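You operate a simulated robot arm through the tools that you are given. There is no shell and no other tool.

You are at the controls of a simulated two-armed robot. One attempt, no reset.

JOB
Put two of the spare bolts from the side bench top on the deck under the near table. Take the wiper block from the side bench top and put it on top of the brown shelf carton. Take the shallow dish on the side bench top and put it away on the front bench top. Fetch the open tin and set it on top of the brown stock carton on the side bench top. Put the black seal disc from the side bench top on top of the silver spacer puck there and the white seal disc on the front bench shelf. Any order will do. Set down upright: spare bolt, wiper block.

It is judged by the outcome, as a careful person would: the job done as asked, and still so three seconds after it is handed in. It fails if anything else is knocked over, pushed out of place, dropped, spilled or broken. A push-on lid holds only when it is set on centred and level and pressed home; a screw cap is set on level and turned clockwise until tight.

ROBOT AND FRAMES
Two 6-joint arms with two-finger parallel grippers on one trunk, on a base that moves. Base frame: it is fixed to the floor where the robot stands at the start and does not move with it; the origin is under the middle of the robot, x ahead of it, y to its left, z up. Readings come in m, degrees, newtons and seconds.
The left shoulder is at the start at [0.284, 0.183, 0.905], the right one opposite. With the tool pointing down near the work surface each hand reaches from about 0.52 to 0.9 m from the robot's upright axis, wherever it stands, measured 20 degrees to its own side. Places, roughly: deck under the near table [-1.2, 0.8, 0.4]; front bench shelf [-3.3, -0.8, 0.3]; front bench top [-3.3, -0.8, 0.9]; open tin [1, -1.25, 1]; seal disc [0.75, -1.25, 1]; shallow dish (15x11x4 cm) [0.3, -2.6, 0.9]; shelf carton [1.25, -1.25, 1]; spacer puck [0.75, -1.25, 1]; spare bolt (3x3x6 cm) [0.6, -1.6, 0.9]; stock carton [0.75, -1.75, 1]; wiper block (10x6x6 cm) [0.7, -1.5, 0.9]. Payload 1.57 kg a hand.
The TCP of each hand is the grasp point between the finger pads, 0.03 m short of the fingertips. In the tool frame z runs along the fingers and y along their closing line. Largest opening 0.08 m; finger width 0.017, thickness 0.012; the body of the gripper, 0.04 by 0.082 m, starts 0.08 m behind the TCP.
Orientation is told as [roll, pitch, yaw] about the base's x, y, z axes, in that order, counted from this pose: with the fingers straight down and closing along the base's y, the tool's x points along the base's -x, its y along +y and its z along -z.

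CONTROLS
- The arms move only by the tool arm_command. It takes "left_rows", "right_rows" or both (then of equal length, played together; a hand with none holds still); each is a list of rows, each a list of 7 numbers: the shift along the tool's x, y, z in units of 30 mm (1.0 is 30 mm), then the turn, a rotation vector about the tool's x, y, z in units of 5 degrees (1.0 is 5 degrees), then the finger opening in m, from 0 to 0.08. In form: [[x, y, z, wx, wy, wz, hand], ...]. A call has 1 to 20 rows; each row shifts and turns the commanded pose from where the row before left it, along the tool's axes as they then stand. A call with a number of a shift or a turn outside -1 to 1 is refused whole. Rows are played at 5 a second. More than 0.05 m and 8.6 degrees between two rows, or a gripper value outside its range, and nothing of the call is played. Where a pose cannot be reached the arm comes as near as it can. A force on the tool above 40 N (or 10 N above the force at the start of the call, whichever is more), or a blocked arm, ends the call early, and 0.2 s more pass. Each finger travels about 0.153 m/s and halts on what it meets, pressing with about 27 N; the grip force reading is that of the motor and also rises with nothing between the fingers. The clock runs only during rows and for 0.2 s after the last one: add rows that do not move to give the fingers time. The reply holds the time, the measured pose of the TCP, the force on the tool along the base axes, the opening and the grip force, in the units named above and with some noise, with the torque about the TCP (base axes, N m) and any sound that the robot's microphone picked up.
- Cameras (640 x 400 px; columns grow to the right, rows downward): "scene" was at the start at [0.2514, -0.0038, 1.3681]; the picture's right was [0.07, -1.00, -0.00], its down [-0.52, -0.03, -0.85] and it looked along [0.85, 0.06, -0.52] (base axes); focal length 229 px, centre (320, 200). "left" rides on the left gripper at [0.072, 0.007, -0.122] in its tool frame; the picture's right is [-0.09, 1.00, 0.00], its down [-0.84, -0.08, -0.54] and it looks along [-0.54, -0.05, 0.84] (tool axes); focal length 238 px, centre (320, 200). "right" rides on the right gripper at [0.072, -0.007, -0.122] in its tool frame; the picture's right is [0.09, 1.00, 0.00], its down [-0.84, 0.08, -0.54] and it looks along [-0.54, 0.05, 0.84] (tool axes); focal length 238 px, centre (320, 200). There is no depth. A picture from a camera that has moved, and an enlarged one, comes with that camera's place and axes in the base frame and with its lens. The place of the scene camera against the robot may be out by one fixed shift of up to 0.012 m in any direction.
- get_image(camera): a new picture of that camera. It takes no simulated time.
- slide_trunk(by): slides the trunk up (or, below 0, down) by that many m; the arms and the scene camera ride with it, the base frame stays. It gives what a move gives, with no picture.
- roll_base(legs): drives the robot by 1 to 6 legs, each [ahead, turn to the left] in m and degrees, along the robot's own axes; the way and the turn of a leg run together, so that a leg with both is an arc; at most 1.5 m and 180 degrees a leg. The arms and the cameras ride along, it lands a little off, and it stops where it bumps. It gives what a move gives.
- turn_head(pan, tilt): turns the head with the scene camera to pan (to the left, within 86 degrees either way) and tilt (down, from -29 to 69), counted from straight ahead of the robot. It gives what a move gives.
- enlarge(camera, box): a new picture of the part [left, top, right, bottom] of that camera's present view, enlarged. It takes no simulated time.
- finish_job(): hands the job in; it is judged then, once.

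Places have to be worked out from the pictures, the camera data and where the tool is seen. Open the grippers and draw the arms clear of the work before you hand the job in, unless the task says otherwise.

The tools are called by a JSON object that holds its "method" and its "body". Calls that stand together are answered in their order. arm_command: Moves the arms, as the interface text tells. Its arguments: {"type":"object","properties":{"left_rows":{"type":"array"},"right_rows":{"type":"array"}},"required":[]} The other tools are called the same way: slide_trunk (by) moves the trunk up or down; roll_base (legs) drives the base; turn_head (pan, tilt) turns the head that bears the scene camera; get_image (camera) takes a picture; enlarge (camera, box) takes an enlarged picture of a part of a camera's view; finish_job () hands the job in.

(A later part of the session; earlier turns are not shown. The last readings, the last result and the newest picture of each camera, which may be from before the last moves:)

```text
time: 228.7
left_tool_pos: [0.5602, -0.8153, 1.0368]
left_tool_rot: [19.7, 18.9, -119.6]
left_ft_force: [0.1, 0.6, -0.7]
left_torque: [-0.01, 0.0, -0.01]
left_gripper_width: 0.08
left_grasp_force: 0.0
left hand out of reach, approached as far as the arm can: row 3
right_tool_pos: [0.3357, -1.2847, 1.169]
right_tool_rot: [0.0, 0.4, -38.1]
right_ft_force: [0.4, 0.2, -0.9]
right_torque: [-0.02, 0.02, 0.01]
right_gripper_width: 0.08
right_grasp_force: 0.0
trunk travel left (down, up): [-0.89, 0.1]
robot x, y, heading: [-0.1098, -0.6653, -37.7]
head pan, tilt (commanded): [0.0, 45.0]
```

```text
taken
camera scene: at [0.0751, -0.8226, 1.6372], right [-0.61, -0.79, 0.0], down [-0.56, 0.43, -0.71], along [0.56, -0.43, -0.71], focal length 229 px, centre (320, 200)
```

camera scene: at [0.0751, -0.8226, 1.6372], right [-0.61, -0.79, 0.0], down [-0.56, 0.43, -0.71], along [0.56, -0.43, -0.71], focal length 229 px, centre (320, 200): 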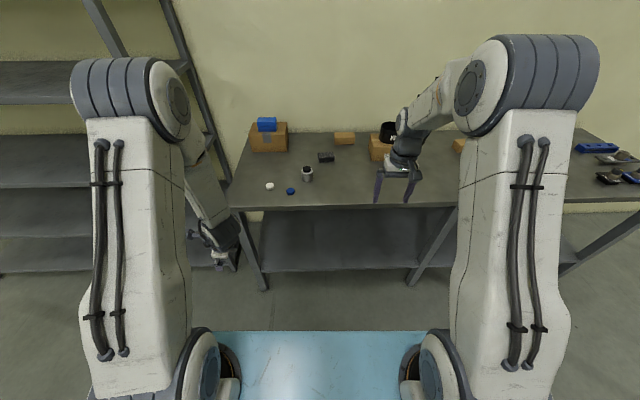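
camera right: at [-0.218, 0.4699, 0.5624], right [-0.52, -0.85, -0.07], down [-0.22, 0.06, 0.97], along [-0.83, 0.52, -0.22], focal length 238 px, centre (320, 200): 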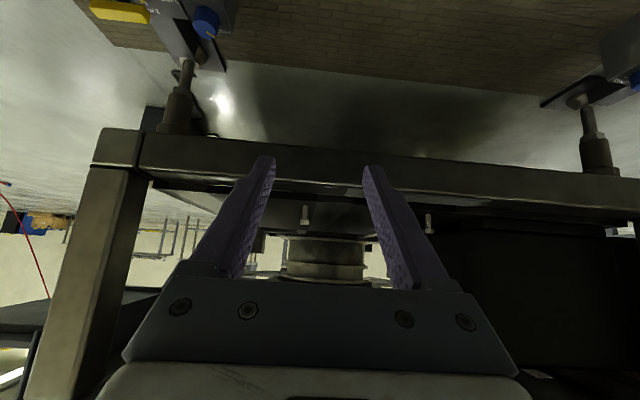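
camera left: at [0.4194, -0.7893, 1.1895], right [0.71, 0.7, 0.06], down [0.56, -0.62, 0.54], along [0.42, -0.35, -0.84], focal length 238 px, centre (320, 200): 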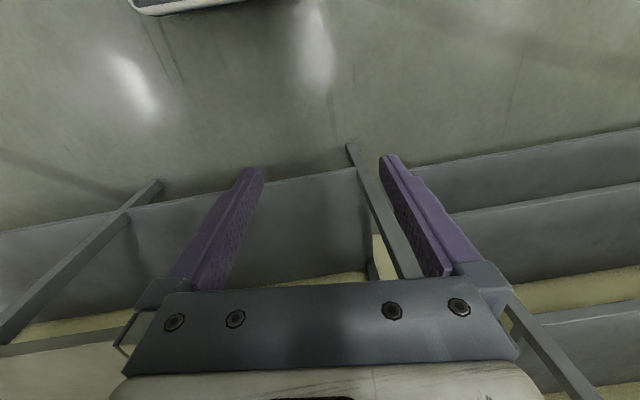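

Halfway round without trouble. I continue the roll.

{"method": "arm_command", "body": {"left_rows": [[0, 0.225, 0, -0.309, 0, 0.951, 0.08], [0, 0.225, 0, -0.309, 0, 0.951, 0.08], [0, 0.225, 0, -0.309, 0, 0.951, 0.08], [0, 0.225, 0, -0.309, 0, 0.951, 0.08], [0, 0.225, 0, -0.309, 0, 0.951, 0.08], [0, 0.225, 0, -0.309, 0, 0.951, 0.08], [0, 0.225, 0, -0.309, 0, 0.951, 0.08], [0, 0.225, 0, -0.309, 0, 0.951, 0.08], [0, 0.225, 0, -0.309, 0, 0.951, 0.08], [0, 0.225, 0, -0.309, 0, 0.951, 0.08], [0, 0.225, 0, -0.309, 0, 0.951, 0.08], [0, 0.225, 0, -0.309, 0, 0.951, 0.08], [0, 0.225, 0, -0.309, 0, 0.951, 0.08], [0, 0.225, 0, -0.309, 0, 0.951, 0.08], [0, 0.225, 0, -0.309, 0, 0.951, 0.08], [0, 0.225, 0, -0.309, 0, 0.951, 0.08], [0, 0.225, 0, -0.309, 0, 0.951, 0.08], [0, 0.225, 0, -0.309, 0, 0.951, 0.08], [0, 0.225, 0, -0.309, 0, 0.951, 0.08], [0, 0, 0, 0, 0, 0, 0.08]]}}

{"method": "enlarge", "body": {"camera": "scene", "box": [80, 20, 280, 280]}}

```text
time: 232.9
left_tool_pos: [0.6041, -0.9195, 1.0812]
left_tool_rot: [0.4, 36.3, 139.6]
left_ft_force: [0.4, -0.6, 0.9]
left_torque: [-0.01, 0.0, 0.01]
left_gripper_width: 0.0804
left_grasp_force: 0.0
left hand out of reach, approached as far as the arm can: row 15, 16, 17, 18, 19
right_tool_pos: [0.3364, -1.2835, 1.1687]
right_tool_rot: [0.0, 0.4, -38.1]
right_ft_force: [0.1, -0.2, -0.8]
right_torque: [-0.01, 0.0, 0.02]
right_gripper_width: 0.0802
right_grasp_force: 0.0
trunk travel left (down, up): [-0.89, 0.1]
robot x, y, heading: [-0.108, -0.6662, -38.0]
head pan, tilt (commanded): [0.0, 45.0]
```

```text
1.54 times, centred on (180, 150) of scene
camera zoom: at [0.075, -0.8226, 1.6372], right [-0.61, -0.79, 0.0], down [-0.56, 0.43, -0.71], along [0.56, -0.43, -0.71], focal length 353 px, centre (535, 277)
```

zoom: 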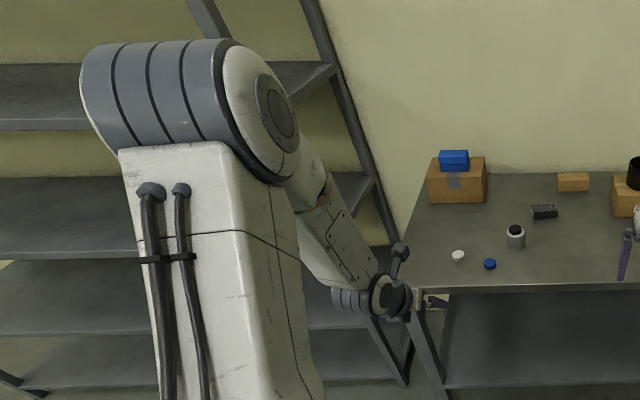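

The forearm is the right way up again (label underneath), hand tilted 36° with the camera on top. I straighten it by rotating purely about the wrist joint to point down.

{"method": "arm_command", "body": {"left_rows": [[-0.727, 0, 0, 0, -1, 0, 0.08], [-0.727, 0, 0, 0, -1, 0, 0.08], [-0.727, 0, 0, 0, -1, 0, 0.08], [-0.727, 0, 0, 0, -1, 0, 0.08], [-0.727, 0, 0, 0, -1, 0, 0.08], [-0.727, 0, 0, 0, -1, 0, 0.08], [-0.727, 0, 0, 0, -1, 0, 0.08], [0, 0, 0, 0, 0, 0, 0.08]]}}

{"method": "enlarge", "body": {"camera": "scene", "box": [80, 20, 280, 280]}}

```text
time: 234.7
left_tool_pos: [0.5174, -0.8493, 1.0322]
left_tool_rot: [0.5, 8.4, 139.6]
left_ft_force: [0.5, 0.1, 0.2]
left_torque: [-0.02, -0.01, 0.01]
left_gripper_width: 0.0803
left_grasp_force: 0.1
left hand out of reach, approached as far as the arm can: row 6, 7
right_tool_pos: [0.3374, -1.2832, 1.1695]
right_tool_rot: [0.0, 0.4, -38.1]
right_ft_force: [0.5, -1.0, -0.8]
right_torque: [0.01, -0.04, 0.02]
right_gripper_width: 0.0799
right_grasp_force: 0.1
trunk travel left (down, up): [-0.89, 0.1]
robot x, y, heading: [-0.1124, -0.6686, -37.5]
head pan, tilt (commanded): [0.0, 45.0]
```

```text
1.54 times, centred on (180, 150) of scene
camera zoom: at [0.0751, -0.8226, 1.6372], right [-0.61, -0.79, 0.0], down [-0.56, 0.43, -0.71], along [0.56, -0.43, -0.71], focal length 353 px, centre (535, 277)
```

zoom: 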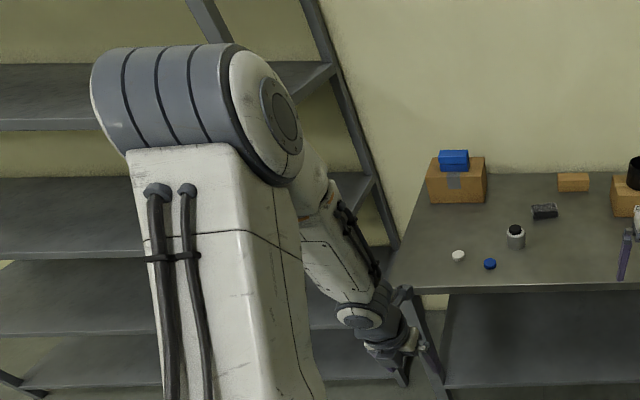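

The wrist began twisting near alignment. I go back to the tilted posture and cross the alignment quickly by raising the hand while tilted, as worked on the way out.

{"method": "arm_command", "body": {"left_rows": [[0.727, 0, 0, 0, 1, 0, 0.08], [0.727, 0, 0, 0, 1, 0, 0.08], [0.727, 0, 0, 0, 1, 0, 0.08], [0.727, 0, 0, 0, 1, 0, 0.08], [0.727, 0, 0, 0, 1, 0, 0.08], [0.727, 0, 0, 0, 1, 0, 0.08], [0, 0, 0, 0, 1, 0, 0.08], [0, 0, 0, 0, 0, 0, 0.08], [0.65, 0.1, -0.73, 0, 0, 0, 0.08], [0.65, 0.1, -0.73, 0, 0, 0, 0.08], [0.65, 0.1, -0.73, 0, 0, 0, 0.08], [0.65, 0.1, -0.73, 0, 0, 0, 0.08], [0.65, 0.1, -0.73, 0, 0, 0, 0.08], [0.65, 0.1, -0.73, 0, 0, 0, 0.08], [0.65, 0.1, -0.73, 0, 0, 0, 0.08], [0.65, 0.1, -0.73, 0, 0, 0, 0.08], [0, 0, 0, 0, 0, 0, 0.08], [0, 0, 0, 0, 0, 0, 0.08]]}}

{"method": "get_image", "body": {"camera": "scene"}}

```text
time: 238.5
left_tool_pos: [0.5964, -0.9389, 1.3119]
left_tool_rot: [1.5, 40.4, 140.3]
left_ft_force: [0.3, 0.0, 0.5]
left_torque: [0.03, 0.03, 0.01]
left_gripper_width: 0.0798
left_grasp_force: 0.0
left hand out of reach, approached as far as the arm can: row 1, 7
right_tool_pos: [0.3356, -1.2852, 1.1687]
right_tool_rot: [0.0, 0.4, -38.1]
right_ft_force: [0.3, 0.0, -0.6]
right_torque: [0.01, -0.03, -0.02]
right_gripper_width: 0.0803
right_grasp_force: 0.2
trunk travel left (down, up): [-0.89, 0.1]
robot x, y, heading: [-0.1121, -0.6702, -38.0]
head pan, tilt (commanded): [0.0, 45.0]
```

```text
taken
camera scene: at [0.0751, -0.8227, 1.6372], right [-0.61, -0.79, 0.0], down [-0.56, 0.43, -0.71], along [0.56, -0.43, -0.71], focal length 229 px, centre (320, 200)
```

scene: 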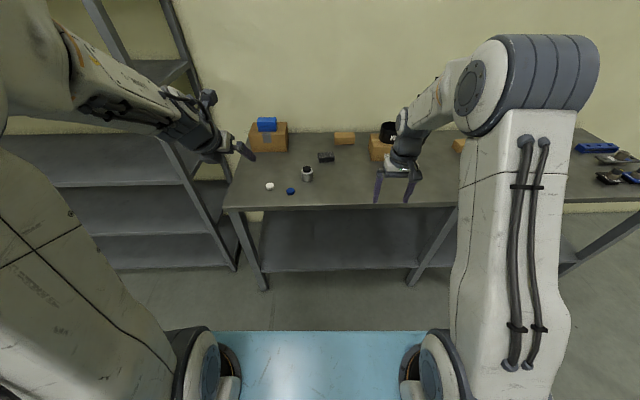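

It tracked through. Now I rotate the hand to vertical here (far from alignment).

{"method": "arm_command", "body": {"left_rows": [[0, 0, 0, 0, -1, 0, 0.08], [0, 0, 0, 0, -1, 0, 0.08], [0, 0, 0, 0, -1, 0, 0.08], [0, 0, 0, 0, -1, 0, 0.08], [0, 0, 0, 0, -1, 0, 0.08], [0, 0, 0, 0, -1, 0, 0.08], [0, 0, 0, 0, -1, 0, 0.08], [0, 0, 0, 0, -1, 0, 0.08], [0, 0, 0, 0, 0, 0, 0.08]]}}

{"method": "get_image", "body": {"camera": "scene"}}

```text
time: 240.5
left_tool_pos: [0.6085, -0.8793, 1.2605]
left_tool_rot: [7.2, 14.3, 139.1]
left_ft_force: [-0.8, -0.6, -0.2]
left_torque: [0.04, 0.0, -0.04]
left_gripper_width: 0.0801
left_grasp_force: 0.1
left hand out of reach, approached as far as the arm can: row 2, 3, 4, 5, 6, 7, 8
right_tool_pos: [0.3371, -1.2846, 1.1699]
right_tool_rot: [0.0, 0.5, -38.0]
right_ft_force: [-0.3, 0.0, -0.5]
right_torque: [0.01, -0.02, 0.0]
right_gripper_width: 0.08
right_grasp_force: 0.0
trunk travel left (down, up): [-0.89, 0.1]
robot x, y, heading: [-0.1138, -0.665, -37.9]
head pan, tilt (commanded): [0.0, 45.0]
```

```text
taken
camera scene: at [0.075, -0.8226, 1.6372], right [-0.61, -0.79, 0.0], down [-0.56, 0.43, -0.71], along [0.56, -0.43, -0.71], focal length 229 px, centre (320, 200)
```

scene: 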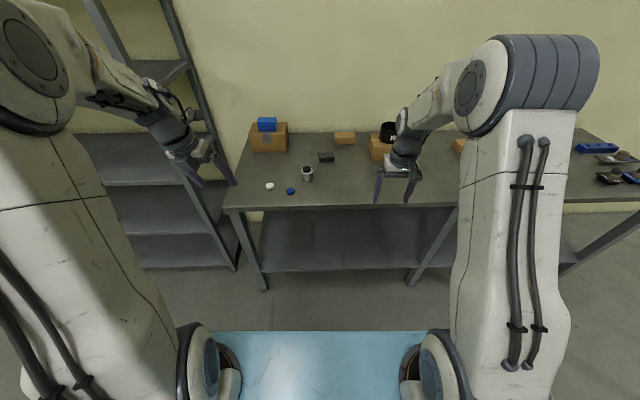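

I stop trying to straighten the left hand; it will simply be parked, and I'll do the remaining two carries with the right hand, which works normally. I draw the left hand back and up out of the way.

{"method": "arm_command", "body": {"left_rows": [[-0.7, 0, -0.7, 0, 0, 0, 0.08], [-0.7, 0, -0.7, 0, 0, 0, 0.08], [-0.7, 0, -0.7, 0, 0, 0, 0.08], [-0.7, 0, -0.7, 0, 0, 0, 0.08], [-0.7, 0, -0.7, 0, 0, 0, 0.08], [-0.7, 0, -0.7, 0, 0, 0, 0.08], [-0.7, 0, -0.7, 0, 0, 0, 0.08], [-0.7, 0, -0.7, 0, 0, 0, 0.08], [0, 0, 0, 0, 0, 0, 0.08]]}}

{"method": "get_image", "body": {"camera": "scene"}}

```text
time: 242.5
left_tool_pos: [0.4723, -0.7315, 1.3797]
left_tool_rot: [7.5, 14.4, 139.2]
left_ft_force: [0.1, 1.3, 0.1]
left_torque: [-0.01, -0.01, 0.0]
left_gripper_width: 0.0804
left_grasp_force: 0.1
left hand out of reach, approached as far as the arm can: row 8
right_tool_pos: [0.3361, -1.2844, 1.1691]
right_tool_rot: [0.0, 0.4, -38.1]
right_ft_force: [0.6, 0.4, 0.2]
right_torque: [-0.04, 0.01, -0.01]
right_gripper_width: 0.0801
right_grasp_force: 0.0
trunk travel left (down, up): [-0.89, 0.1]
robot x, y, heading: [-0.1116, -0.6641, -37.9]
head pan, tilt (commanded): [0.0, 45.0]
```

```text
taken
camera scene: at [0.0749, -0.8226, 1.6373], right [-0.61, -0.79, 0.0], down [-0.56, 0.43, -0.71], along [0.56, -0.43, -0.71], focal length 229 px, centre (320, 200)
```

scene: 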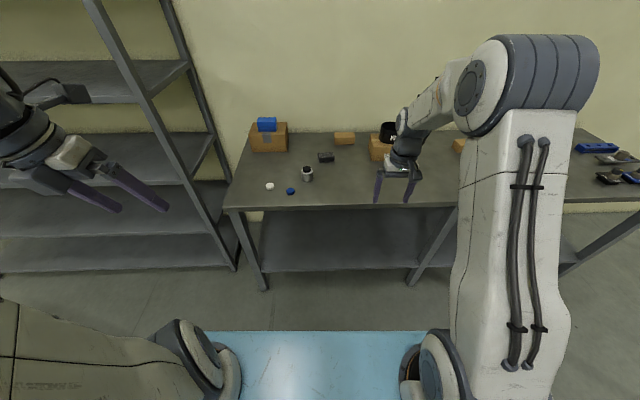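

The left arm is parked at the left. For the white disc I drive forward 0.4 m and turn left ~29° so the disc lies in front of the right hand.

{"method": "roll_base", "body": {"legs": [[0.4, 0], [0, 29]]}}

{"method": "get_image", "body": {"camera": "scene"}}

{"method": "get_image", "body": {"camera": "right"}}

```text
time: 246.5
left_tool_pos: [0.7469, -0.6798, 1.3798]
left_tool_rot: [7.5, 14.4, 169.2]
left_ft_force: [0.0, -1.0, 0.7]
left_torque: [0.01, 0.01, -0.03]
left_gripper_width: 0.0802
left_grasp_force: 0.1
right_tool_pos: [0.9061, -1.2276, 1.1702]
right_tool_rot: [-0.1, 0.4, -8.2]
right_ft_force: [-0.4, 0.3, 0.5]
right_torque: [-0.03, 0.02, 0.0]
right_gripper_width: 0.0801
right_grasp_force: 0.1
trunk travel left (down, up): [-0.89, 0.1]
robot x, y, heading: [0.2077, -0.9176, -7.9]
head pan, tilt (commanded): [0.0, 45.0]
```

```text
taken
camera scene: at [0.445, -0.9561, 1.6372], right [-0.14, -0.99, 0.0], down [-0.7, 0.1, -0.71], along [0.7, -0.1, -0.71], focal length 229 px, centre (320, 200)
```

scene: 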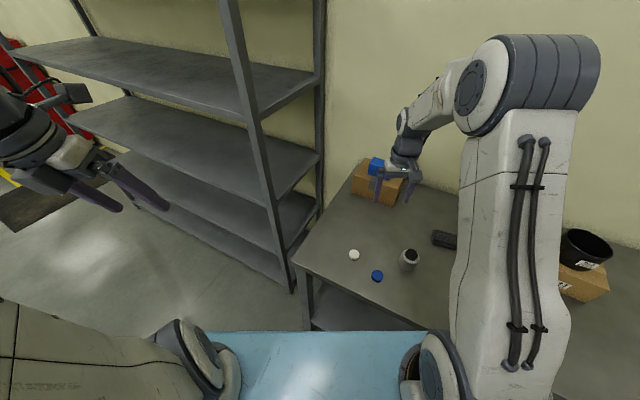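

```text
taken
camera right: at [0.8353, -1.2244, 1.2914], right [0.05, 1.0, 0.0], down [0.84, -0.04, 0.54], along [0.54, -0.03, -0.84], focal length 238 px, centre (320, 200)
```

right: 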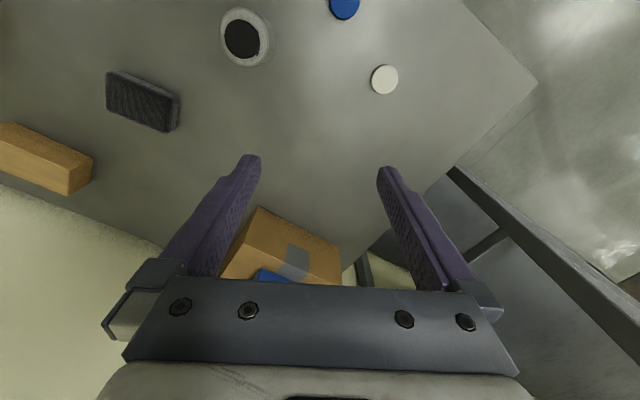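

The white disc is 42 mm behind and 89 mm left of the right hand. I move over it and partly down.

{"method": "arm_command", "body": {"right_rows": [[0.47, 0.98, 0, 0, 0, 0, 0.08], [0.47, 0.98, 0, 0, 0, 0, 0.08], [0.47, 0.98, 0, 0, 0, 0, 0.08], [0, 0, 0.9, 0, 0, 0, 0.08], [0, 0, 0.9, 0, 0, 0, 0.08], [0, 0, 0.9, 0, 0, 0, 0.08], [0, 0, 0.9, 0, 0, 0, 0.08], [0, 0, 0.9, 0, 0, 0, 0.08], [0, 0, 0.9, 0, 0, 0, 0.08], [0, 0, 0, 0, 0, 0, 0.08]]}}

{"method": "get_image", "body": {"camera": "right"}}

```text
time: 248.7
left_tool_pos: [0.7482, -0.6803, 1.3795]
left_tool_rot: [7.5, 14.3, 169.2]
left_ft_force: [0.3, -0.5, -0.2]
left_torque: [-0.01, 0.02, 0.0]
left_gripper_width: 0.08
left_grasp_force: 0.1
right_tool_pos: [0.8747, -1.1327, 1.0068]
right_tool_rot: [0.1, 0.4, -8.1]
right_ft_force: [0.7, -0.3, -0.3]
right_torque: [-0.01, 0.02, -0.01]
right_gripper_width: 0.0801
right_grasp_force: 0.1
trunk travel left (down, up): [-0.89, 0.1]
robot x, y, heading: [0.2093, -0.9183, -7.7]
head pan, tilt (commanded): [0.0, 45.0]
```

```text
taken
camera right: at [0.804, -1.1302, 1.1282], right [0.05, 1.0, 0.0], down [0.84, -0.04, 0.54], along [0.54, -0.03, -0.84], focal length 238 px, centre (320, 200)
```

right: 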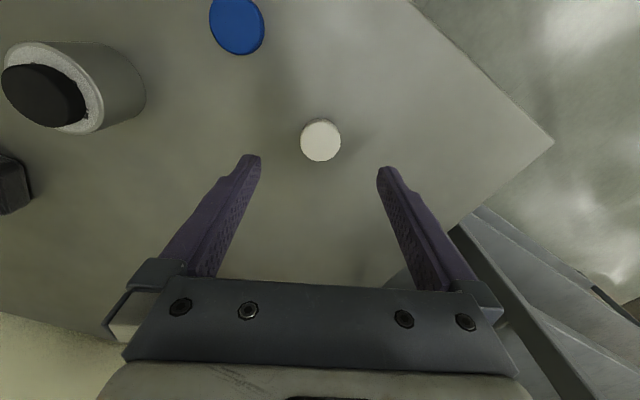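

Perfectly centred. I lower to the bench and close on the white disc.

{"method": "arm_command", "body": {"right_rows": [[0, 0, 0.8, 0, 0, 0, 0.08], [0, 0, 0.8, 0, 0, 0, 0.08], [0, 0, 0.8, 0, 0, 0, 0.08], [0, 0, 0, 0, 0, 0, 0.08], [0, 0, 0, 0, 0, 0, 0.05], [0, 0, 0, 0, 0, 0, 0.03], [0, 0, 0, 0, 0, 0, 0.03], [0, 0, 0, 0, 0, 0, 0.03]]}}

{"method": "get_image", "body": {"camera": "right"}}

```text
time: 250.5
left_tool_pos: [0.7481, -0.6802, 1.3794]
left_tool_rot: [7.5, 14.4, 169.1]
left_ft_force: [0.7, -0.3, 0.1]
left_torque: [0.01, 0.01, -0.01]
left_gripper_width: 0.08
left_grasp_force: 0.0
right_tool_pos: [0.874, -1.1333, 0.9311]
right_tool_rot: [-0.1, 0.4, -8.1]
right_ft_force: [0.0, -0.5, 0.6]
right_torque: [0.03, 0.01, -0.01]
right_gripper_width: 0.0357
right_grasp_force: 26.4
trunk travel left (down, up): [-0.89, 0.1]
robot x, y, heading: [0.2091, -0.9148, -8.0]
head pan, tilt (commanded): [0.0, 45.0]
```

```text
taken
camera right: at [0.8028, -1.1308, 1.0546], right [0.05, 1.0, 0.0], down [0.84, -0.04, 0.54], along [0.54, -0.03, -0.84], focal length 238 px, centre (320, 200)
```

right: 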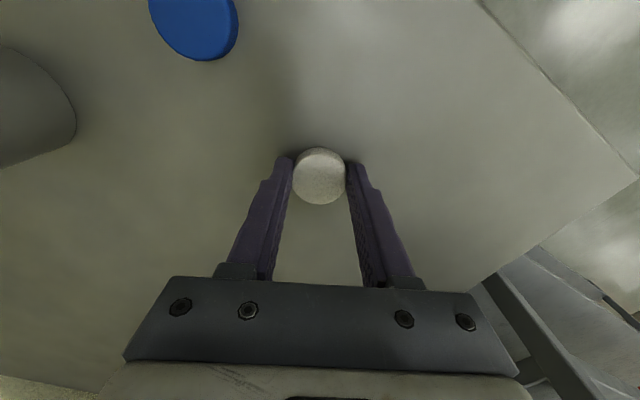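

White disc held. I lift it and retract, then turn left to face west and drive toward the front bench.

{"method": "arm_command", "body": {"right_rows": [[0, 0, -0.6, 0, 0, 0, 0.03], [0, 0, -0.95, 0, 0, 0, 0.03], [0, 0, -0.95, 0, 0, 0, 0.03], [0, 0, -0.95, 0, 0, 0, 0.03], [0, 0, -0.95, 0, 0, 0, 0.03], [0, 0, -0.95, 0, 0, 0, 0.03], [0, 0, -0.95, 0, 0, 0, 0.03], [0, 0, -0.95, 0, 0, 0, 0.03], [0.5, -0.3, -0.5, 0, 0, 0, 0.03], [0.5, -0.3, -0.5, 0, 0, 0, 0.03], [0.5, -0.3, -0.5, 0, 0, 0, 0.03], [0, 0, 0, 0, 0, 0, 0.03]]}}

{"method": "roll_base", "body": {"legs": [[-0.15, 0], [0, 93], [0, 95]]}}

{"method": "turn_head", "body": {"pan": 0, "tilt": 20}}

{"method": "get_image", "body": {"camera": "scene"}}

```text
time: 253.1
left_tool_pos: [0.7472, -0.6813, 1.3803]
left_tool_rot: [7.5, 14.4, 169.2]
left_ft_force: [0.4, 0.3, 0.3]
left_torque: [0.0, -0.02, -0.02]
left_gripper_width: 0.08
left_grasp_force: 0.1
right_tool_pos: [0.828, -1.1549, 1.1985]
right_tool_rot: [0.0, 0.3, -8.2]
right_ft_force: [0.6, -0.3, 0.0]
right_torque: [-0.03, 0.0, 0.01]
right_gripper_width: 0.0357
right_grasp_force: 27.0
trunk travel left (down, up): [-0.89, 0.1]
robot x, y, heading: [0.2105, -0.9173, -7.9]
head pan, tilt (commanded): [0.0, 45.0]
```

```text
time: 262.2
left_tool_pos: [-0.4537, -1.174, 1.3791]
left_tool_rot: [7.5, 14.4, -6.3]
left_ft_force: [-0.4, 0.2, 1.0]
left_torque: [-0.01, 0.0, 0.0]
left_gripper_width: 0.0801
left_grasp_force: 0.0
right_tool_pos: [-0.5729, -0.7071, 1.1982]
right_tool_rot: [-0.1, 0.4, 176.5]
right_ft_force: [-0.2, 0.1, -1.0]
right_torque: [0.02, 0.0, -0.01]
right_gripper_width: 0.0355
right_grasp_force: 26.8
trunk travel left (down, up): [-0.89, 0.1]
robot x, y, heading: [0.0637, -0.8957, 176.5]
head pan, tilt (commanded): [0.0, 45.0]
```

```text
time: 263.1
left_tool_pos: [-0.4537, -1.1739, 1.3792]
left_tool_rot: [7.5, 14.3, -6.3]
left_ft_force: [0.8, -0.3, 0.1]
left_torque: [0.02, -0.02, -0.01]
left_gripper_width: 0.0803
left_grasp_force: 0.1
right_tool_pos: [-0.5723, -0.7075, 1.1989]
right_tool_rot: [0.0, 0.3, 176.6]
right_ft_force: [0.4, 0.7, -0.4]
right_torque: [-0.03, 0.02, 0.01]
right_gripper_width: 0.0357
right_grasp_force: 27.1
trunk travel left (down, up): [-0.89, 0.1]
robot x, y, heading: [0.0627, -0.8961, 176.7]
head pan, tilt (commanded): [0.0, 20.0]
```

```text
taken
camera scene: at [-0.1947, -0.889, 1.6758], right [0.06, 1.0, 0.0], down [0.34, -0.02, -0.94], along [-0.94, 0.05, -0.34], focal length 229 px, centre (320, 200)
```

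scene: 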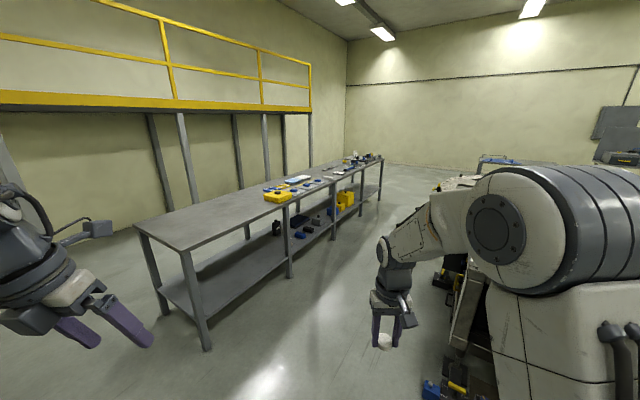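

The front bench (3.9 m long, heading 144.7°) is ahead-left; its near part is free on top and on the lower shelf. I drive to about 0.74 m in front of its near section and face it (heading −125°).

{"method": "roll_base", "body": {"legs": [[0, -5], [0.84, 0], [0.84, 0], [0, 63]]}}

{"method": "turn_head", "body": {"pan": 0, "tilt": 45}}

{"method": "get_image", "body": {"camera": "scene"}}

{"method": "get_image", "body": {"camera": "right"}}

```text
time: 275.0
left_tool_pos: [-1.6207, -1.2355, 1.3794]
left_tool_rot: [7.5, 14.4, 52.5]
left_ft_force: [0.5, -0.1, -1.2]
left_torque: [-0.01, 0.0, -0.02]
left_gripper_width: 0.0801
left_grasp_force: 0.0
right_tool_pos: [-2.0798, -1.0946, 1.1979]
right_tool_rot: [-0.1, 0.3, -124.8]
right_ft_force: [-0.5, -0.2, -0.5]
right_torque: [0.02, -0.01, 0.01]
right_gripper_width: 0.0357
right_grasp_force: 27.7
trunk travel left (down, up): [-0.89, 0.1]
robot x, y, heading: [-1.5913, -0.6509, -124.5]
head pan, tilt (commanded): [0.0, 20.0]
```

```text
time: 275.9
left_tool_pos: [-1.6201, -1.2357, 1.3795]
left_tool_rot: [7.5, 14.4, 52.4]
left_ft_force: [-0.2, 0.2, -0.3]
left_torque: [-0.01, -0.01, 0.01]
left_gripper_width: 0.08
left_grasp_force: 0.0
right_tool_pos: [-2.0814, -1.0946, 1.1982]
right_tool_rot: [0.0, 0.4, -124.7]
right_ft_force: [0.4, -0.3, 0.4]
right_torque: [0.02, -0.04, -0.01]
right_gripper_width: 0.0357
right_grasp_force: 26.2
trunk travel left (down, up): [-0.89, 0.1]
robot x, y, heading: [-1.5874, -0.6501, -124.4]
head pan, tilt (commanded): [0.0, 45.0]
```

```text
taken
camera scene: at [-1.7312, -0.856, 1.6373], right [-0.83, 0.56, 0.0], down [0.4, 0.58, -0.71], along [-0.4, -0.58, -0.71], focal length 229 px, centre (320, 200)
```

scene: 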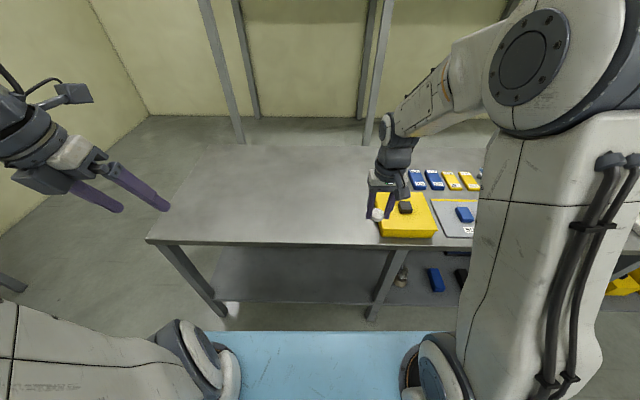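

```text
taken
camera right: at [-2.046, -1.0336, 1.3206], right [0.87, -0.49, 0.0], down [-0.42, -0.73, 0.54], along [-0.26, -0.47, -0.84], focal length 238 px, centre (320, 200)
```

right: 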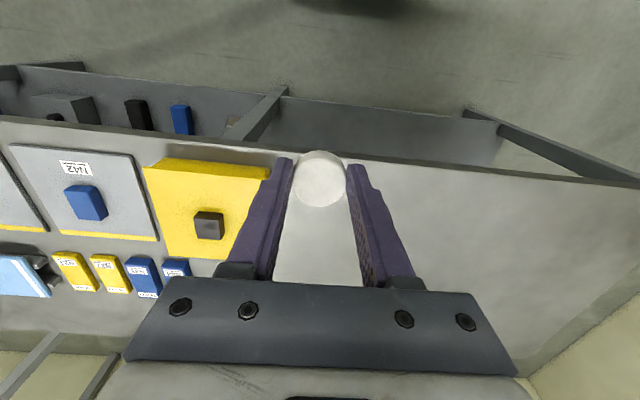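

The bench top edge and the shelf (z≈0.32) front edge are both about 0.75 m ahead; the shelf is free between the end leg (Y≈0.64) and the middle leg (Y≈−0.32). I back off 0.1 m, place the right hand at X≈0.72, Y≈−0.05, and lower the trunk 0.8 m.

{"method": "roll_base", "body": {"legs": [[-0.1, 0]]}}

{"method": "arm_command", "body": {"right_rows": [[-0.62, 0.85, 0, 0, 0, 0, 0.03], [-0.62, 0.85, 0, 0, 0, 0, 0.03], [-0.62, 0.85, 0, 0, 0, 0, 0.03], [-0.62, 0.85, 0, 0, 0, 0, 0.03], [0, 0, 0, 0, 0, 0, 0.03]]}}

{"method": "slide_trunk", "body": {"by": -0.4}}

{"method": "get_image", "body": {"camera": "scene"}}

{"method": "get_image", "body": {"camera": "right"}}

```text
time: 277.0
left_tool_pos: [-1.5654, -1.1511, 1.38]
left_tool_rot: [7.5, 14.4, 52.4]
left_ft_force: [-0.6, -0.6, -0.5]
left_torque: [0.0, -0.02, 0.0]
left_gripper_width: 0.0801
left_grasp_force: 0.1
right_tool_pos: [-2.0243, -1.0117, 1.1982]
right_tool_rot: [0.1, 0.3, -124.9]
right_ft_force: [-0.2, -0.6, -1.1]
right_torque: [-0.01, 0.02, 0.0]
right_gripper_width: 0.0356
right_grasp_force: 26.9
trunk travel left (down, up): [-0.89, 0.1]
robot x, y, heading: [-1.533, -0.5683, -124.5]
head pan, tilt (commanded): [0.0, 45.0]
```

```text
time: 278.2
left_tool_pos: [-1.5637, -1.1507, 1.3799]
left_tool_rot: [7.5, 14.4, 52.4]
left_ft_force: [-0.4, -0.2, -0.3]
left_torque: [0.05, -0.01, -0.01]
left_gripper_width: 0.0802
left_grasp_force: 0.1
right_tool_pos: [-1.9832, -1.1294, 1.1966]
right_tool_rot: [0.0, 0.4, -124.8]
right_ft_force: [0.3, 0.0, -0.6]
right_torque: [0.04, -0.05, 0.04]
right_gripper_width: 0.0356
right_grasp_force: 26.8
trunk travel left (down, up): [-0.89, 0.1]
robot x, y, heading: [-1.5282, -0.5639, -124.5]
head pan, tilt (commanded): [0.0, 45.0]
```

```text
time: 282.0
left_tool_pos: [-1.5638, -1.1522, 0.9802]
left_tool_rot: [7.5, 14.4, 52.5]
left_ft_force: [0.2, 0.1, -0.1]
left_torque: [-0.03, 0.02, 0.01]
left_gripper_width: 0.0798
left_grasp_force: 0.1
right_tool_pos: [-1.9833, -1.1286, 0.7965]
right_tool_rot: [0.0, 0.4, -124.8]
right_ft_force: [-0.3, -0.2, -0.8]
right_torque: [0.01, -0.01, 0.0]
right_gripper_width: 0.0356
right_grasp_force: 27.1
trunk travel left (down, up): [-0.49, 0.5]
robot x, y, heading: [-1.5336, -0.5649, -124.5]
head pan, tilt (commanded): [0.0, 45.0]
```

```text
taken
camera scene: at [-1.6745, -0.7726, 1.2373], right [-0.82, 0.57, 0.0], down [0.4, 0.58, -0.71], along [-0.4, -0.58, -0.71], focal length 229 px, centre (320, 200)
```

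scene: 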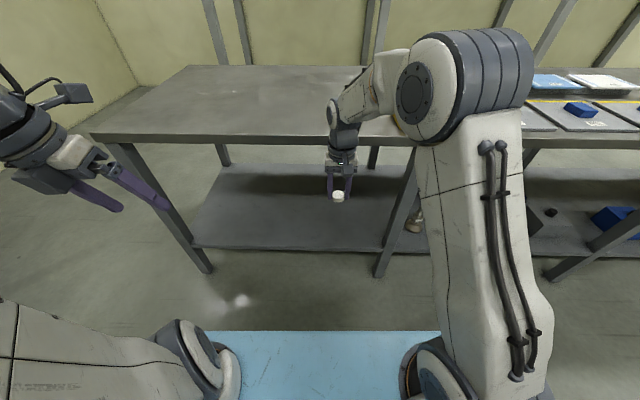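

```text
taken
camera right: at [-1.9487, -1.0673, 0.9191], right [0.87, -0.49, 0.0], down [-0.42, -0.73, 0.54], along [-0.26, -0.47, -0.84], focal length 238 px, centre (320, 200)
```

right: 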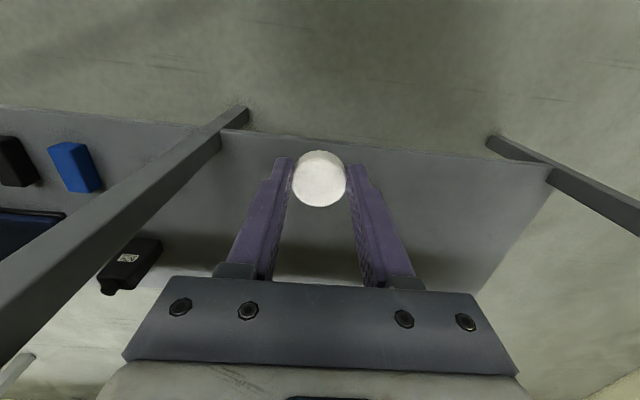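

Bench top z≈0.893 with edge 0.85 m ahead; shelf z≈0.31. I lower another 0.39 m and then drive 0.2 m forward, the disc going in over the shelf.

{"method": "slide_trunk", "body": {"by": -0.39}}

{"method": "get_image", "body": {"camera": "right"}}

{"method": "get_image", "body": {"camera": "scene"}}

```text
time: 285.8
left_tool_pos: [-1.5637, -1.1517, 0.5907]
left_tool_rot: [7.5, 14.3, 52.4]
left_ft_force: [0.3, 0.5, -0.1]
left_torque: [-0.03, 0.01, -0.01]
left_gripper_width: 0.08
left_grasp_force: 0.1
right_tool_pos: [-1.9828, -1.1279, 0.407]
right_tool_rot: [0.0, 0.4, -124.8]
right_ft_force: [0.1, 0.5, 0.1]
right_torque: [-0.03, -0.03, 0.03]
right_gripper_width: 0.0358
right_grasp_force: 27.2
trunk travel left (down, up): [-0.1, 0.89]
robot x, y, heading: [-1.5308, -0.5664, -124.7]
head pan, tilt (commanded): [0.0, 45.0]
```

```text
taken
camera right: at [-1.9487, -1.0673, 0.5291], right [0.87, -0.49, 0.0], down [-0.42, -0.73, 0.54], along [-0.26, -0.47, -0.84], focal length 238 px, centre (320, 200)
```

right: 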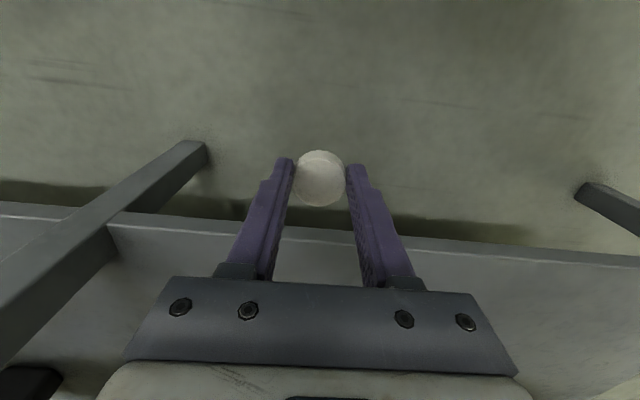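

```text
taken
camera scene: at [-1.6745, -0.7725, 0.8473], right [-0.82, 0.57, 0.0], down [0.4, 0.58, -0.71], along [-0.4, -0.58, -0.71], focal length 229 px, centre (320, 200)
```

scene: 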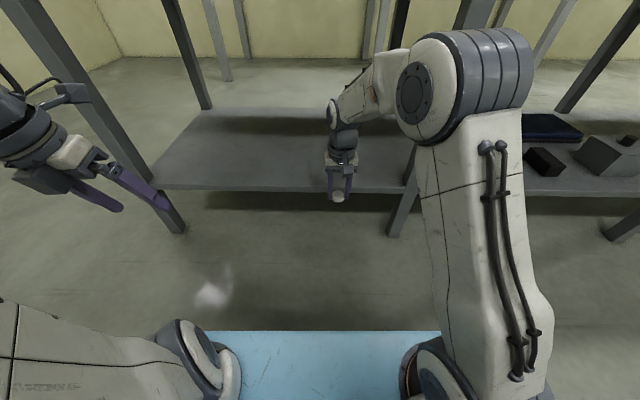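

All clear. I drive forward 0.2 m.

{"method": "roll_base", "body": {"legs": [[0.2, 0]]}}

{"method": "get_image", "body": {"camera": "right"}}

{"method": "get_image", "body": {"camera": "scene"}}

```text
time: 287.4
left_tool_pos: [-1.6767, -1.3175, 0.5899]
left_tool_rot: [7.4, 14.4, 52.6]
left_ft_force: [0.1, 0.8, 0.3]
left_torque: [0.0, 0.01, -0.02]
left_gripper_width: 0.0799
left_grasp_force: 0.1
right_tool_pos: [-2.0958, -1.2955, 0.4063]
right_tool_rot: [0.0, 0.4, -124.7]
right_ft_force: [0.0, 0.5, 0.6]
right_torque: [-0.01, 0.02, -0.01]
right_gripper_width: 0.0356
right_grasp_force: 26.6
trunk travel left (down, up): [-0.1, 0.89]
robot x, y, heading: [-1.6478, -0.7365, -124.4]
head pan, tilt (commanded): [0.0, 45.0]
```

```text
taken
camera right: at [-2.0611, -1.2344, 0.5291], right [0.87, -0.49, 0.0], down [-0.41, -0.74, 0.54], along [-0.26, -0.47, -0.84], focal length 238 px, centre (320, 200)
```

right: 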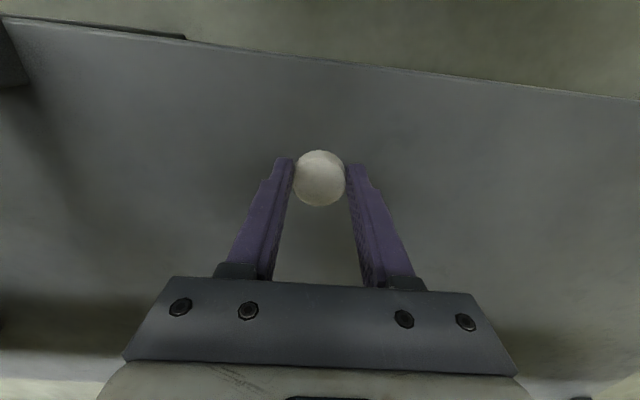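

```text
taken
camera scene: at [-1.7877, -0.9389, 0.8472], right [-0.83, 0.56, 0.0], down [0.4, 0.58, -0.71], along [-0.4, -0.58, -0.71], focal length 229 px, centre (320, 200)
```

scene: 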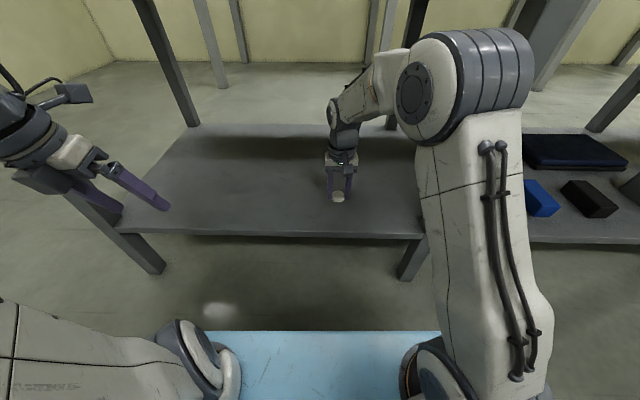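

The disc is ~6 cm inside the shelf's front edge. I lower 5 cm with the trunk and then feel for the shelf in small arm steps.

{"method": "slide_trunk", "body": {"by": -0.05}}

{"method": "arm_command", "body": {"right_rows": [[0, 0, 0.15, 0, 0, 0, 0.03], [0, 0, 0.15, 0, 0, 0, 0.03], [0, 0, 0, 0, 0, 0, 0.03]]}}

{"method": "enlarge", "body": {"camera": "scene", "box": [280, 120, 400, 240]}}

{"method": "get_image", "body": {"camera": "right"}}

```text
time: 288.3
left_tool_pos: [-1.676, -1.317, 0.5397]
left_tool_rot: [7.5, 14.4, 52.6]
left_ft_force: [0.2, -0.4, -0.7]
left_torque: [-0.03, -0.01, -0.01]
left_gripper_width: 0.0802
left_grasp_force: 0.0
right_tool_pos: [-2.0964, -1.2955, 0.3564]
right_tool_rot: [0.0, 0.4, -124.8]
right_ft_force: [-0.4, 0.5, 0.6]
right_torque: [0.04, -0.01, 0.01]
right_gripper_width: 0.0359
right_grasp_force: 26.9
trunk travel left (down, up): [-0.05, 0.94]
robot x, y, heading: [-1.6454, -0.732, -124.3]
head pan, tilt (commanded): [0.0, 45.0]
```

```text
time: 289.1
left_tool_pos: [-1.6767, -1.3176, 0.5409]
left_tool_rot: [7.4, 14.5, 52.6]
left_ft_force: [0.5, 0.4, 0.7]
left_torque: [0.02, 0.01, -0.01]
left_gripper_width: 0.0801
left_grasp_force: 0.0
right_tool_pos: [-2.0964, -1.2946, 0.3491]
right_tool_rot: [-0.1, 0.4, -124.8]
right_ft_force: [-0.2, -1.2, -0.5]
right_torque: [0.02, -0.01, 0.01]
right_gripper_width: 0.0357
right_grasp_force: 26.8
trunk travel left (down, up): [-0.05, 0.94]
robot x, y, heading: [-1.6469, -0.7303, -124.3]
head pan, tilt (commanded): [0.0, 45.0]
```

```text
3.33 times, centred on (340, 180) of scene
camera zoom: at [-1.7877, -0.9389, 0.7972], right [-0.83, 0.56, 0.0], down [0.4, 0.58, -0.71], along [-0.4, -0.58, -0.71], focal length 764 px, centre (253, 267)
```

zoom: 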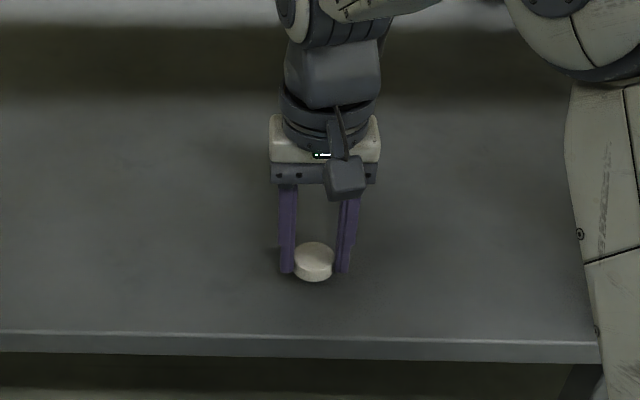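

```text
taken
camera right: at [-2.0609, -1.2336, 0.4712], right [0.87, -0.49, 0.0], down [-0.41, -0.74, 0.54], along [-0.26, -0.47, -0.84], focal length 238 px, centre (320, 200)
```

right: 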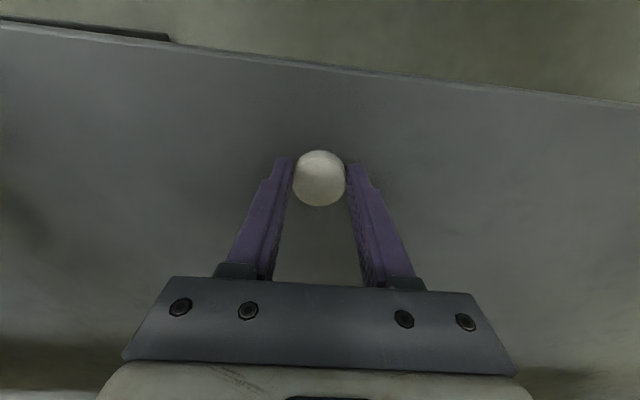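

No contact at disc bottom ≈0.318. I keep lowering in 3 mm steps.

{"method": "arm_command", "body": {"right_rows": [[0, 0, 0.1, 0, 0, 0, 0.03], [0, 0, 0.1, 0, 0, 0, 0.03], [0, 0, 0, 0, 0, 0, 0.03]]}}

{"method": "arm_command", "body": {"right_rows": [[0, 0, 0.1, 0, 0, 0, 0.03], [0, 0, 0.1, 0, 0, 0, 0.03], [0, 0, 0, 0, 0, 0, 0.03]]}}

{"method": "arm_command", "body": {"right_rows": [[0, 0, 0.08, 0, 0, 0, 0.03], [0, 0, 0.08, 0, 0, 0, 0.03], [0, 0, 0, 0, 0, 0, 0.03]]}}

{"method": "enlarge", "body": {"camera": "scene", "box": [280, 120, 400, 240]}}

```text
time: 289.9
left_tool_pos: [-1.6762, -1.3183, 0.5392]
left_tool_rot: [7.6, 14.3, 52.5]
left_ft_force: [0.5, -0.6, -0.1]
left_torque: [-0.02, -0.02, -0.03]
left_gripper_width: 0.0798
left_grasp_force: 0.0
right_tool_pos: [-2.0956, -1.2965, 0.3424]
right_tool_rot: [0.0, 0.4, -124.6]
right_ft_force: [0.5, -0.7, 0.0]
right_torque: [0.01, 0.0, -0.01]
right_gripper_width: 0.0358
right_grasp_force: 27.3
trunk travel left (down, up): [-0.05, 0.94]
robot x, y, heading: [-1.642, -0.7325, -124.5]
head pan, tilt (commanded): [0.0, 45.0]
```

```text
time: 290.7
left_tool_pos: [-1.676, -1.3175, 0.5384]
left_tool_rot: [7.5, 14.4, 52.5]
left_ft_force: [-0.2, -0.5, 0.7]
left_torque: [0.04, 0.02, 0.0]
left_gripper_width: 0.0801
left_grasp_force: 0.1
right_tool_pos: [-2.0952, -1.2958, 0.3372]
right_tool_rot: [0.1, 0.4, -124.7]
right_ft_force: [-0.4, -0.4, -0.2]
right_torque: [0.01, 0.0, 0.01]
right_gripper_width: 0.0356
right_grasp_force: 26.9
trunk travel left (down, up): [-0.05, 0.94]
robot x, y, heading: [-1.6442, -0.731, -124.4]
head pan, tilt (commanded): [0.0, 45.0]
```

```text
time: 291.5
left_tool_pos: [-1.6763, -1.3177, 0.5399]
left_tool_rot: [7.5, 14.3, 52.6]
left_ft_force: [0.0, 0.1, 0.2]
left_torque: [0.01, 0.0, -0.04]
left_gripper_width: 0.0798
left_grasp_force: 0.0
right_tool_pos: [-2.0964, -1.2965, 0.333]
right_tool_rot: [0.0, 0.1, -124.6]
right_ft_force: [1.1, 1.6, 18.7]
right_torque: [-0.01, -0.04, -0.01]
right_gripper_width: 0.0357
right_grasp_force: 27.1
trunk travel left (down, up): [-0.05, 0.94]
robot x, y, heading: [-1.651, -0.7319, -124.1]
head pan, tilt (commanded): [0.0, 45.0]
```

```text
3.33 times, centred on (340, 180) of scene
camera zoom: at [-1.7874, -0.9386, 0.7976], right [-0.83, 0.56, 0.0], down [0.4, 0.58, -0.71], along [-0.4, -0.58, -0.71], focal length 764 px, centre (253, 267)
```

zoom: 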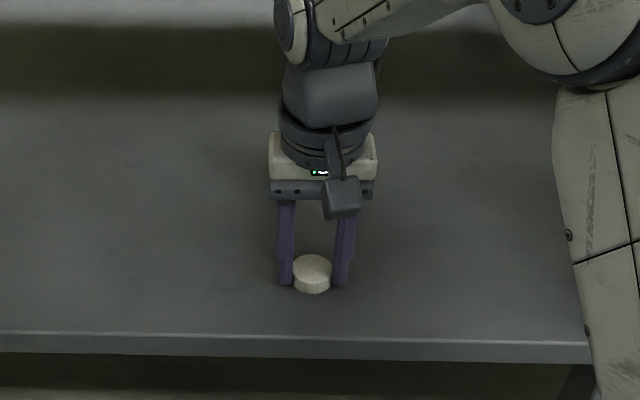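

Contact with the shelf (19 N). I ease off, open, and raise the hand clear.

{"method": "arm_command", "body": {"right_rows": [[0, 0, -0.05, 0, 0, 0, 0.03], [0, 0, 0, 0, 0, 0, 0.05], [0, 0, 0, 0, 0, 0, 0.07], [0, 0, 0, 0, 0, 0, 0.07], [0, 0, -0.5, 0, 0, 0, 0.07], [0, 0, -0.7, 0, 0, 0, 0.07], [0, 0, -0.7, 0, 0, 0, 0.07], [0, 0, 0, 0, 0, 0, 0.07]]}}

{"method": "get_image", "body": {"camera": "right"}}

{"method": "roll_base", "body": {"legs": [[-0.35, 0]]}}

{"method": "get_image", "body": {"camera": "scene"}}

```text
time: 293.3
left_tool_pos: [-1.6777, -1.318, 0.5391]
left_tool_rot: [7.4, 14.4, 52.6]
left_ft_force: [-0.3, 0.3, -0.9]
left_torque: [-0.02, 0.03, -0.01]
left_gripper_width: 0.08
left_grasp_force: 0.0
right_tool_pos: [-2.0968, -1.2956, 0.389]
right_tool_rot: [0.0, 0.4, -124.7]
right_ft_force: [0.0, 0.5, 0.0]
right_torque: [-0.01, 0.02, 0.04]
right_gripper_width: 0.07
right_grasp_force: 0.1
trunk travel left (down, up): [-0.05, 0.94]
robot x, y, heading: [-1.6462, -0.7355, -124.1]
head pan, tilt (commanded): [0.0, 45.0]
```

```text
taken
camera right: at [-2.0617, -1.2342, 0.5106], right [0.87, -0.49, 0.0], down [-0.41, -0.74, 0.54], along [-0.26, -0.47, -0.84], focal length 238 px, centre (320, 200)
```

right: 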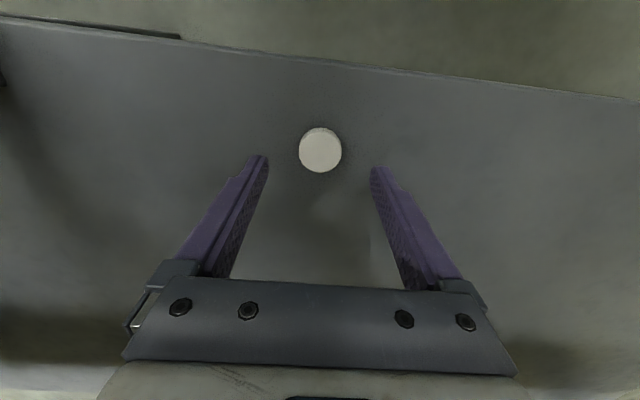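

```text
time: 295.6
left_tool_pos: [-1.4849, -1.0282, 0.5391]
left_tool_rot: [7.5, 14.4, 51.9]
left_ft_force: [0.2, 0.2, -0.5]
left_torque: [-0.02, -0.01, -0.01]
left_gripper_width: 0.0799
left_grasp_force: 0.1
right_tool_pos: [-1.9026, -1.0024, 0.3885]
right_tool_rot: [0.0, 0.4, -125.3]
right_ft_force: [-0.3, -0.6, -0.4]
right_torque: [0.0, 0.0, 0.0]
right_gripper_width: 0.0698
right_grasp_force: 0.2
trunk travel left (down, up): [-0.05, 0.94]
robot x, y, heading: [-1.4474, -0.4441, -125.0]
head pan, tilt (commanded): [0.0, 45.0]
```

```text
taken
camera scene: at [-1.5902, -0.6486, 0.7972], right [-0.82, 0.57, 0.0], down [0.41, 0.58, -0.71], along [-0.41, -0.58, -0.71], focal length 229 px, centre (320, 200)
```

scene: 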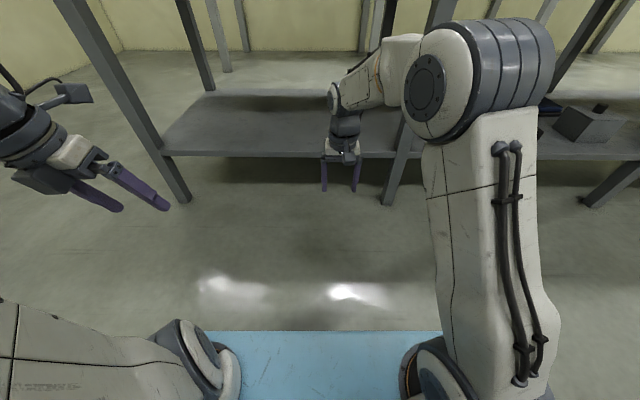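

The white disc lies on the shelf. I raise the trunk again and drive to the side bench in front of the shallow dish (far right end).

{"method": "slide_trunk", "body": {"by": 0.4}}

{"method": "slide_trunk", "body": {"by": 0.4}}

{"method": "roll_base", "body": {"legs": [[0.15, 0], [0, 72], [1.38, 0], [0, 16]]}}

{"method": "turn_head", "body": {"pan": -10, "tilt": 35}}

{"method": "get_image", "body": {"camera": "scene"}}

```text
time: 299.4
left_tool_pos: [-1.4835, -1.0292, 0.9409]
left_tool_rot: [7.4, 14.4, 51.9]
left_ft_force: [-0.2, 0.6, 0.1]
left_torque: [-0.03, 0.03, 0.02]
left_gripper_width: 0.0799
left_grasp_force: 0.1
right_tool_pos: [-1.9038, -1.0014, 0.7888]
right_tool_rot: [0.0, 0.5, -125.3]
right_ft_force: [0.0, 0.0, 0.5]
right_torque: [0.02, 0.05, -0.03]
right_gripper_width: 0.0698
right_grasp_force: 0.0
trunk travel left (down, up): [-0.45, 0.54]
robot x, y, heading: [-1.4484, -0.445, -125.0]
head pan, tilt (commanded): [0.0, 45.0]
```

```text
time: 303.2
left_tool_pos: [-1.4833, -1.0281, 1.3389]
left_tool_rot: [7.4, 14.4, 52.0]
left_ft_force: [-0.2, -0.7, -0.5]
left_torque: [0.0, 0.02, -0.03]
left_gripper_width: 0.0801
left_grasp_force: 0.0
right_tool_pos: [-1.9036, -1.0008, 1.1885]
right_tool_rot: [0.0, 0.4, -125.3]
right_ft_force: [-0.7, 0.0, 0.2]
right_torque: [0.01, 0.0, -0.03]
right_gripper_width: 0.07
right_grasp_force: 0.1
trunk travel left (down, up): [-0.85, 0.14]
robot x, y, heading: [-1.4509, -0.4453, -125.0]
head pan, tilt (commanded): [0.0, 45.0]
```

```text
time: 315.4
left_tool_pos: [-0.0876, -1.7638, 1.3398]
left_tool_rot: [7.6, 14.4, 139.3]
left_ft_force: [-0.1, -0.6, -0.2]
left_torque: [-0.01, -0.03, 0.01]
left_gripper_width: 0.0801
left_grasp_force: 0.1
right_tool_pos: [-0.1316, -2.1821, 1.188]
right_tool_rot: [-0.1, 0.4, -37.9]
right_ft_force: [-0.3, -0.5, 0.0]
right_torque: [0.01, 0.03, -0.04]
right_gripper_width: 0.07
right_grasp_force: 0.1
trunk travel left (down, up): [-0.85, 0.14]
robot x, y, heading: [-0.6711, -1.6985, -37.5]
head pan, tilt (commanded): [0.0, 45.0]
```

```text
time: 316.1
left_tool_pos: [-0.0856, -1.7626, 1.3394]
left_tool_rot: [7.5, 14.4, 139.4]
left_ft_force: [0.5, -0.1, -0.5]
left_torque: [0.0, 0.01, 0.01]
left_gripper_width: 0.0798
left_grasp_force: 0.1
right_tool_pos: [-0.1327, -2.181, 1.1871]
right_tool_rot: [0.0, 0.5, -37.9]
right_ft_force: [0.2, 0.0, 0.3]
right_torque: [0.0, -0.02, -0.02]
right_gripper_width: 0.0701
right_grasp_force: 0.1
trunk travel left (down, up): [-0.85, 0.14]
robot x, y, heading: [-0.6698, -1.7007, -37.4]
head pan, tilt (commanded): [-10.0, 35.0]
```

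```text
taken
camera scene: at [-0.4874, -1.8706, 1.612], right [-0.74, -0.68, 0.0], down [-0.39, 0.42, -0.82], along [0.55, -0.6, -0.57], focal length 229 px, centre (320, 200)
```

scene: 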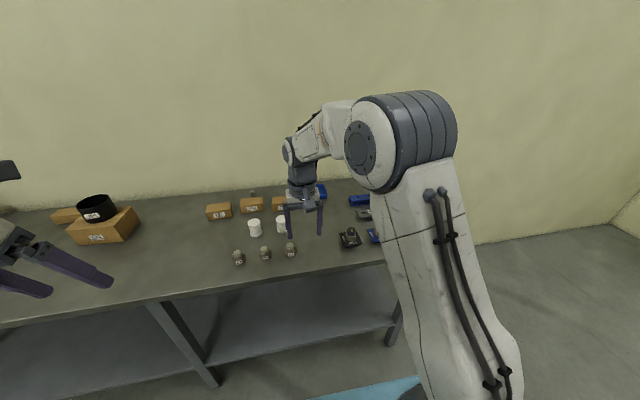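

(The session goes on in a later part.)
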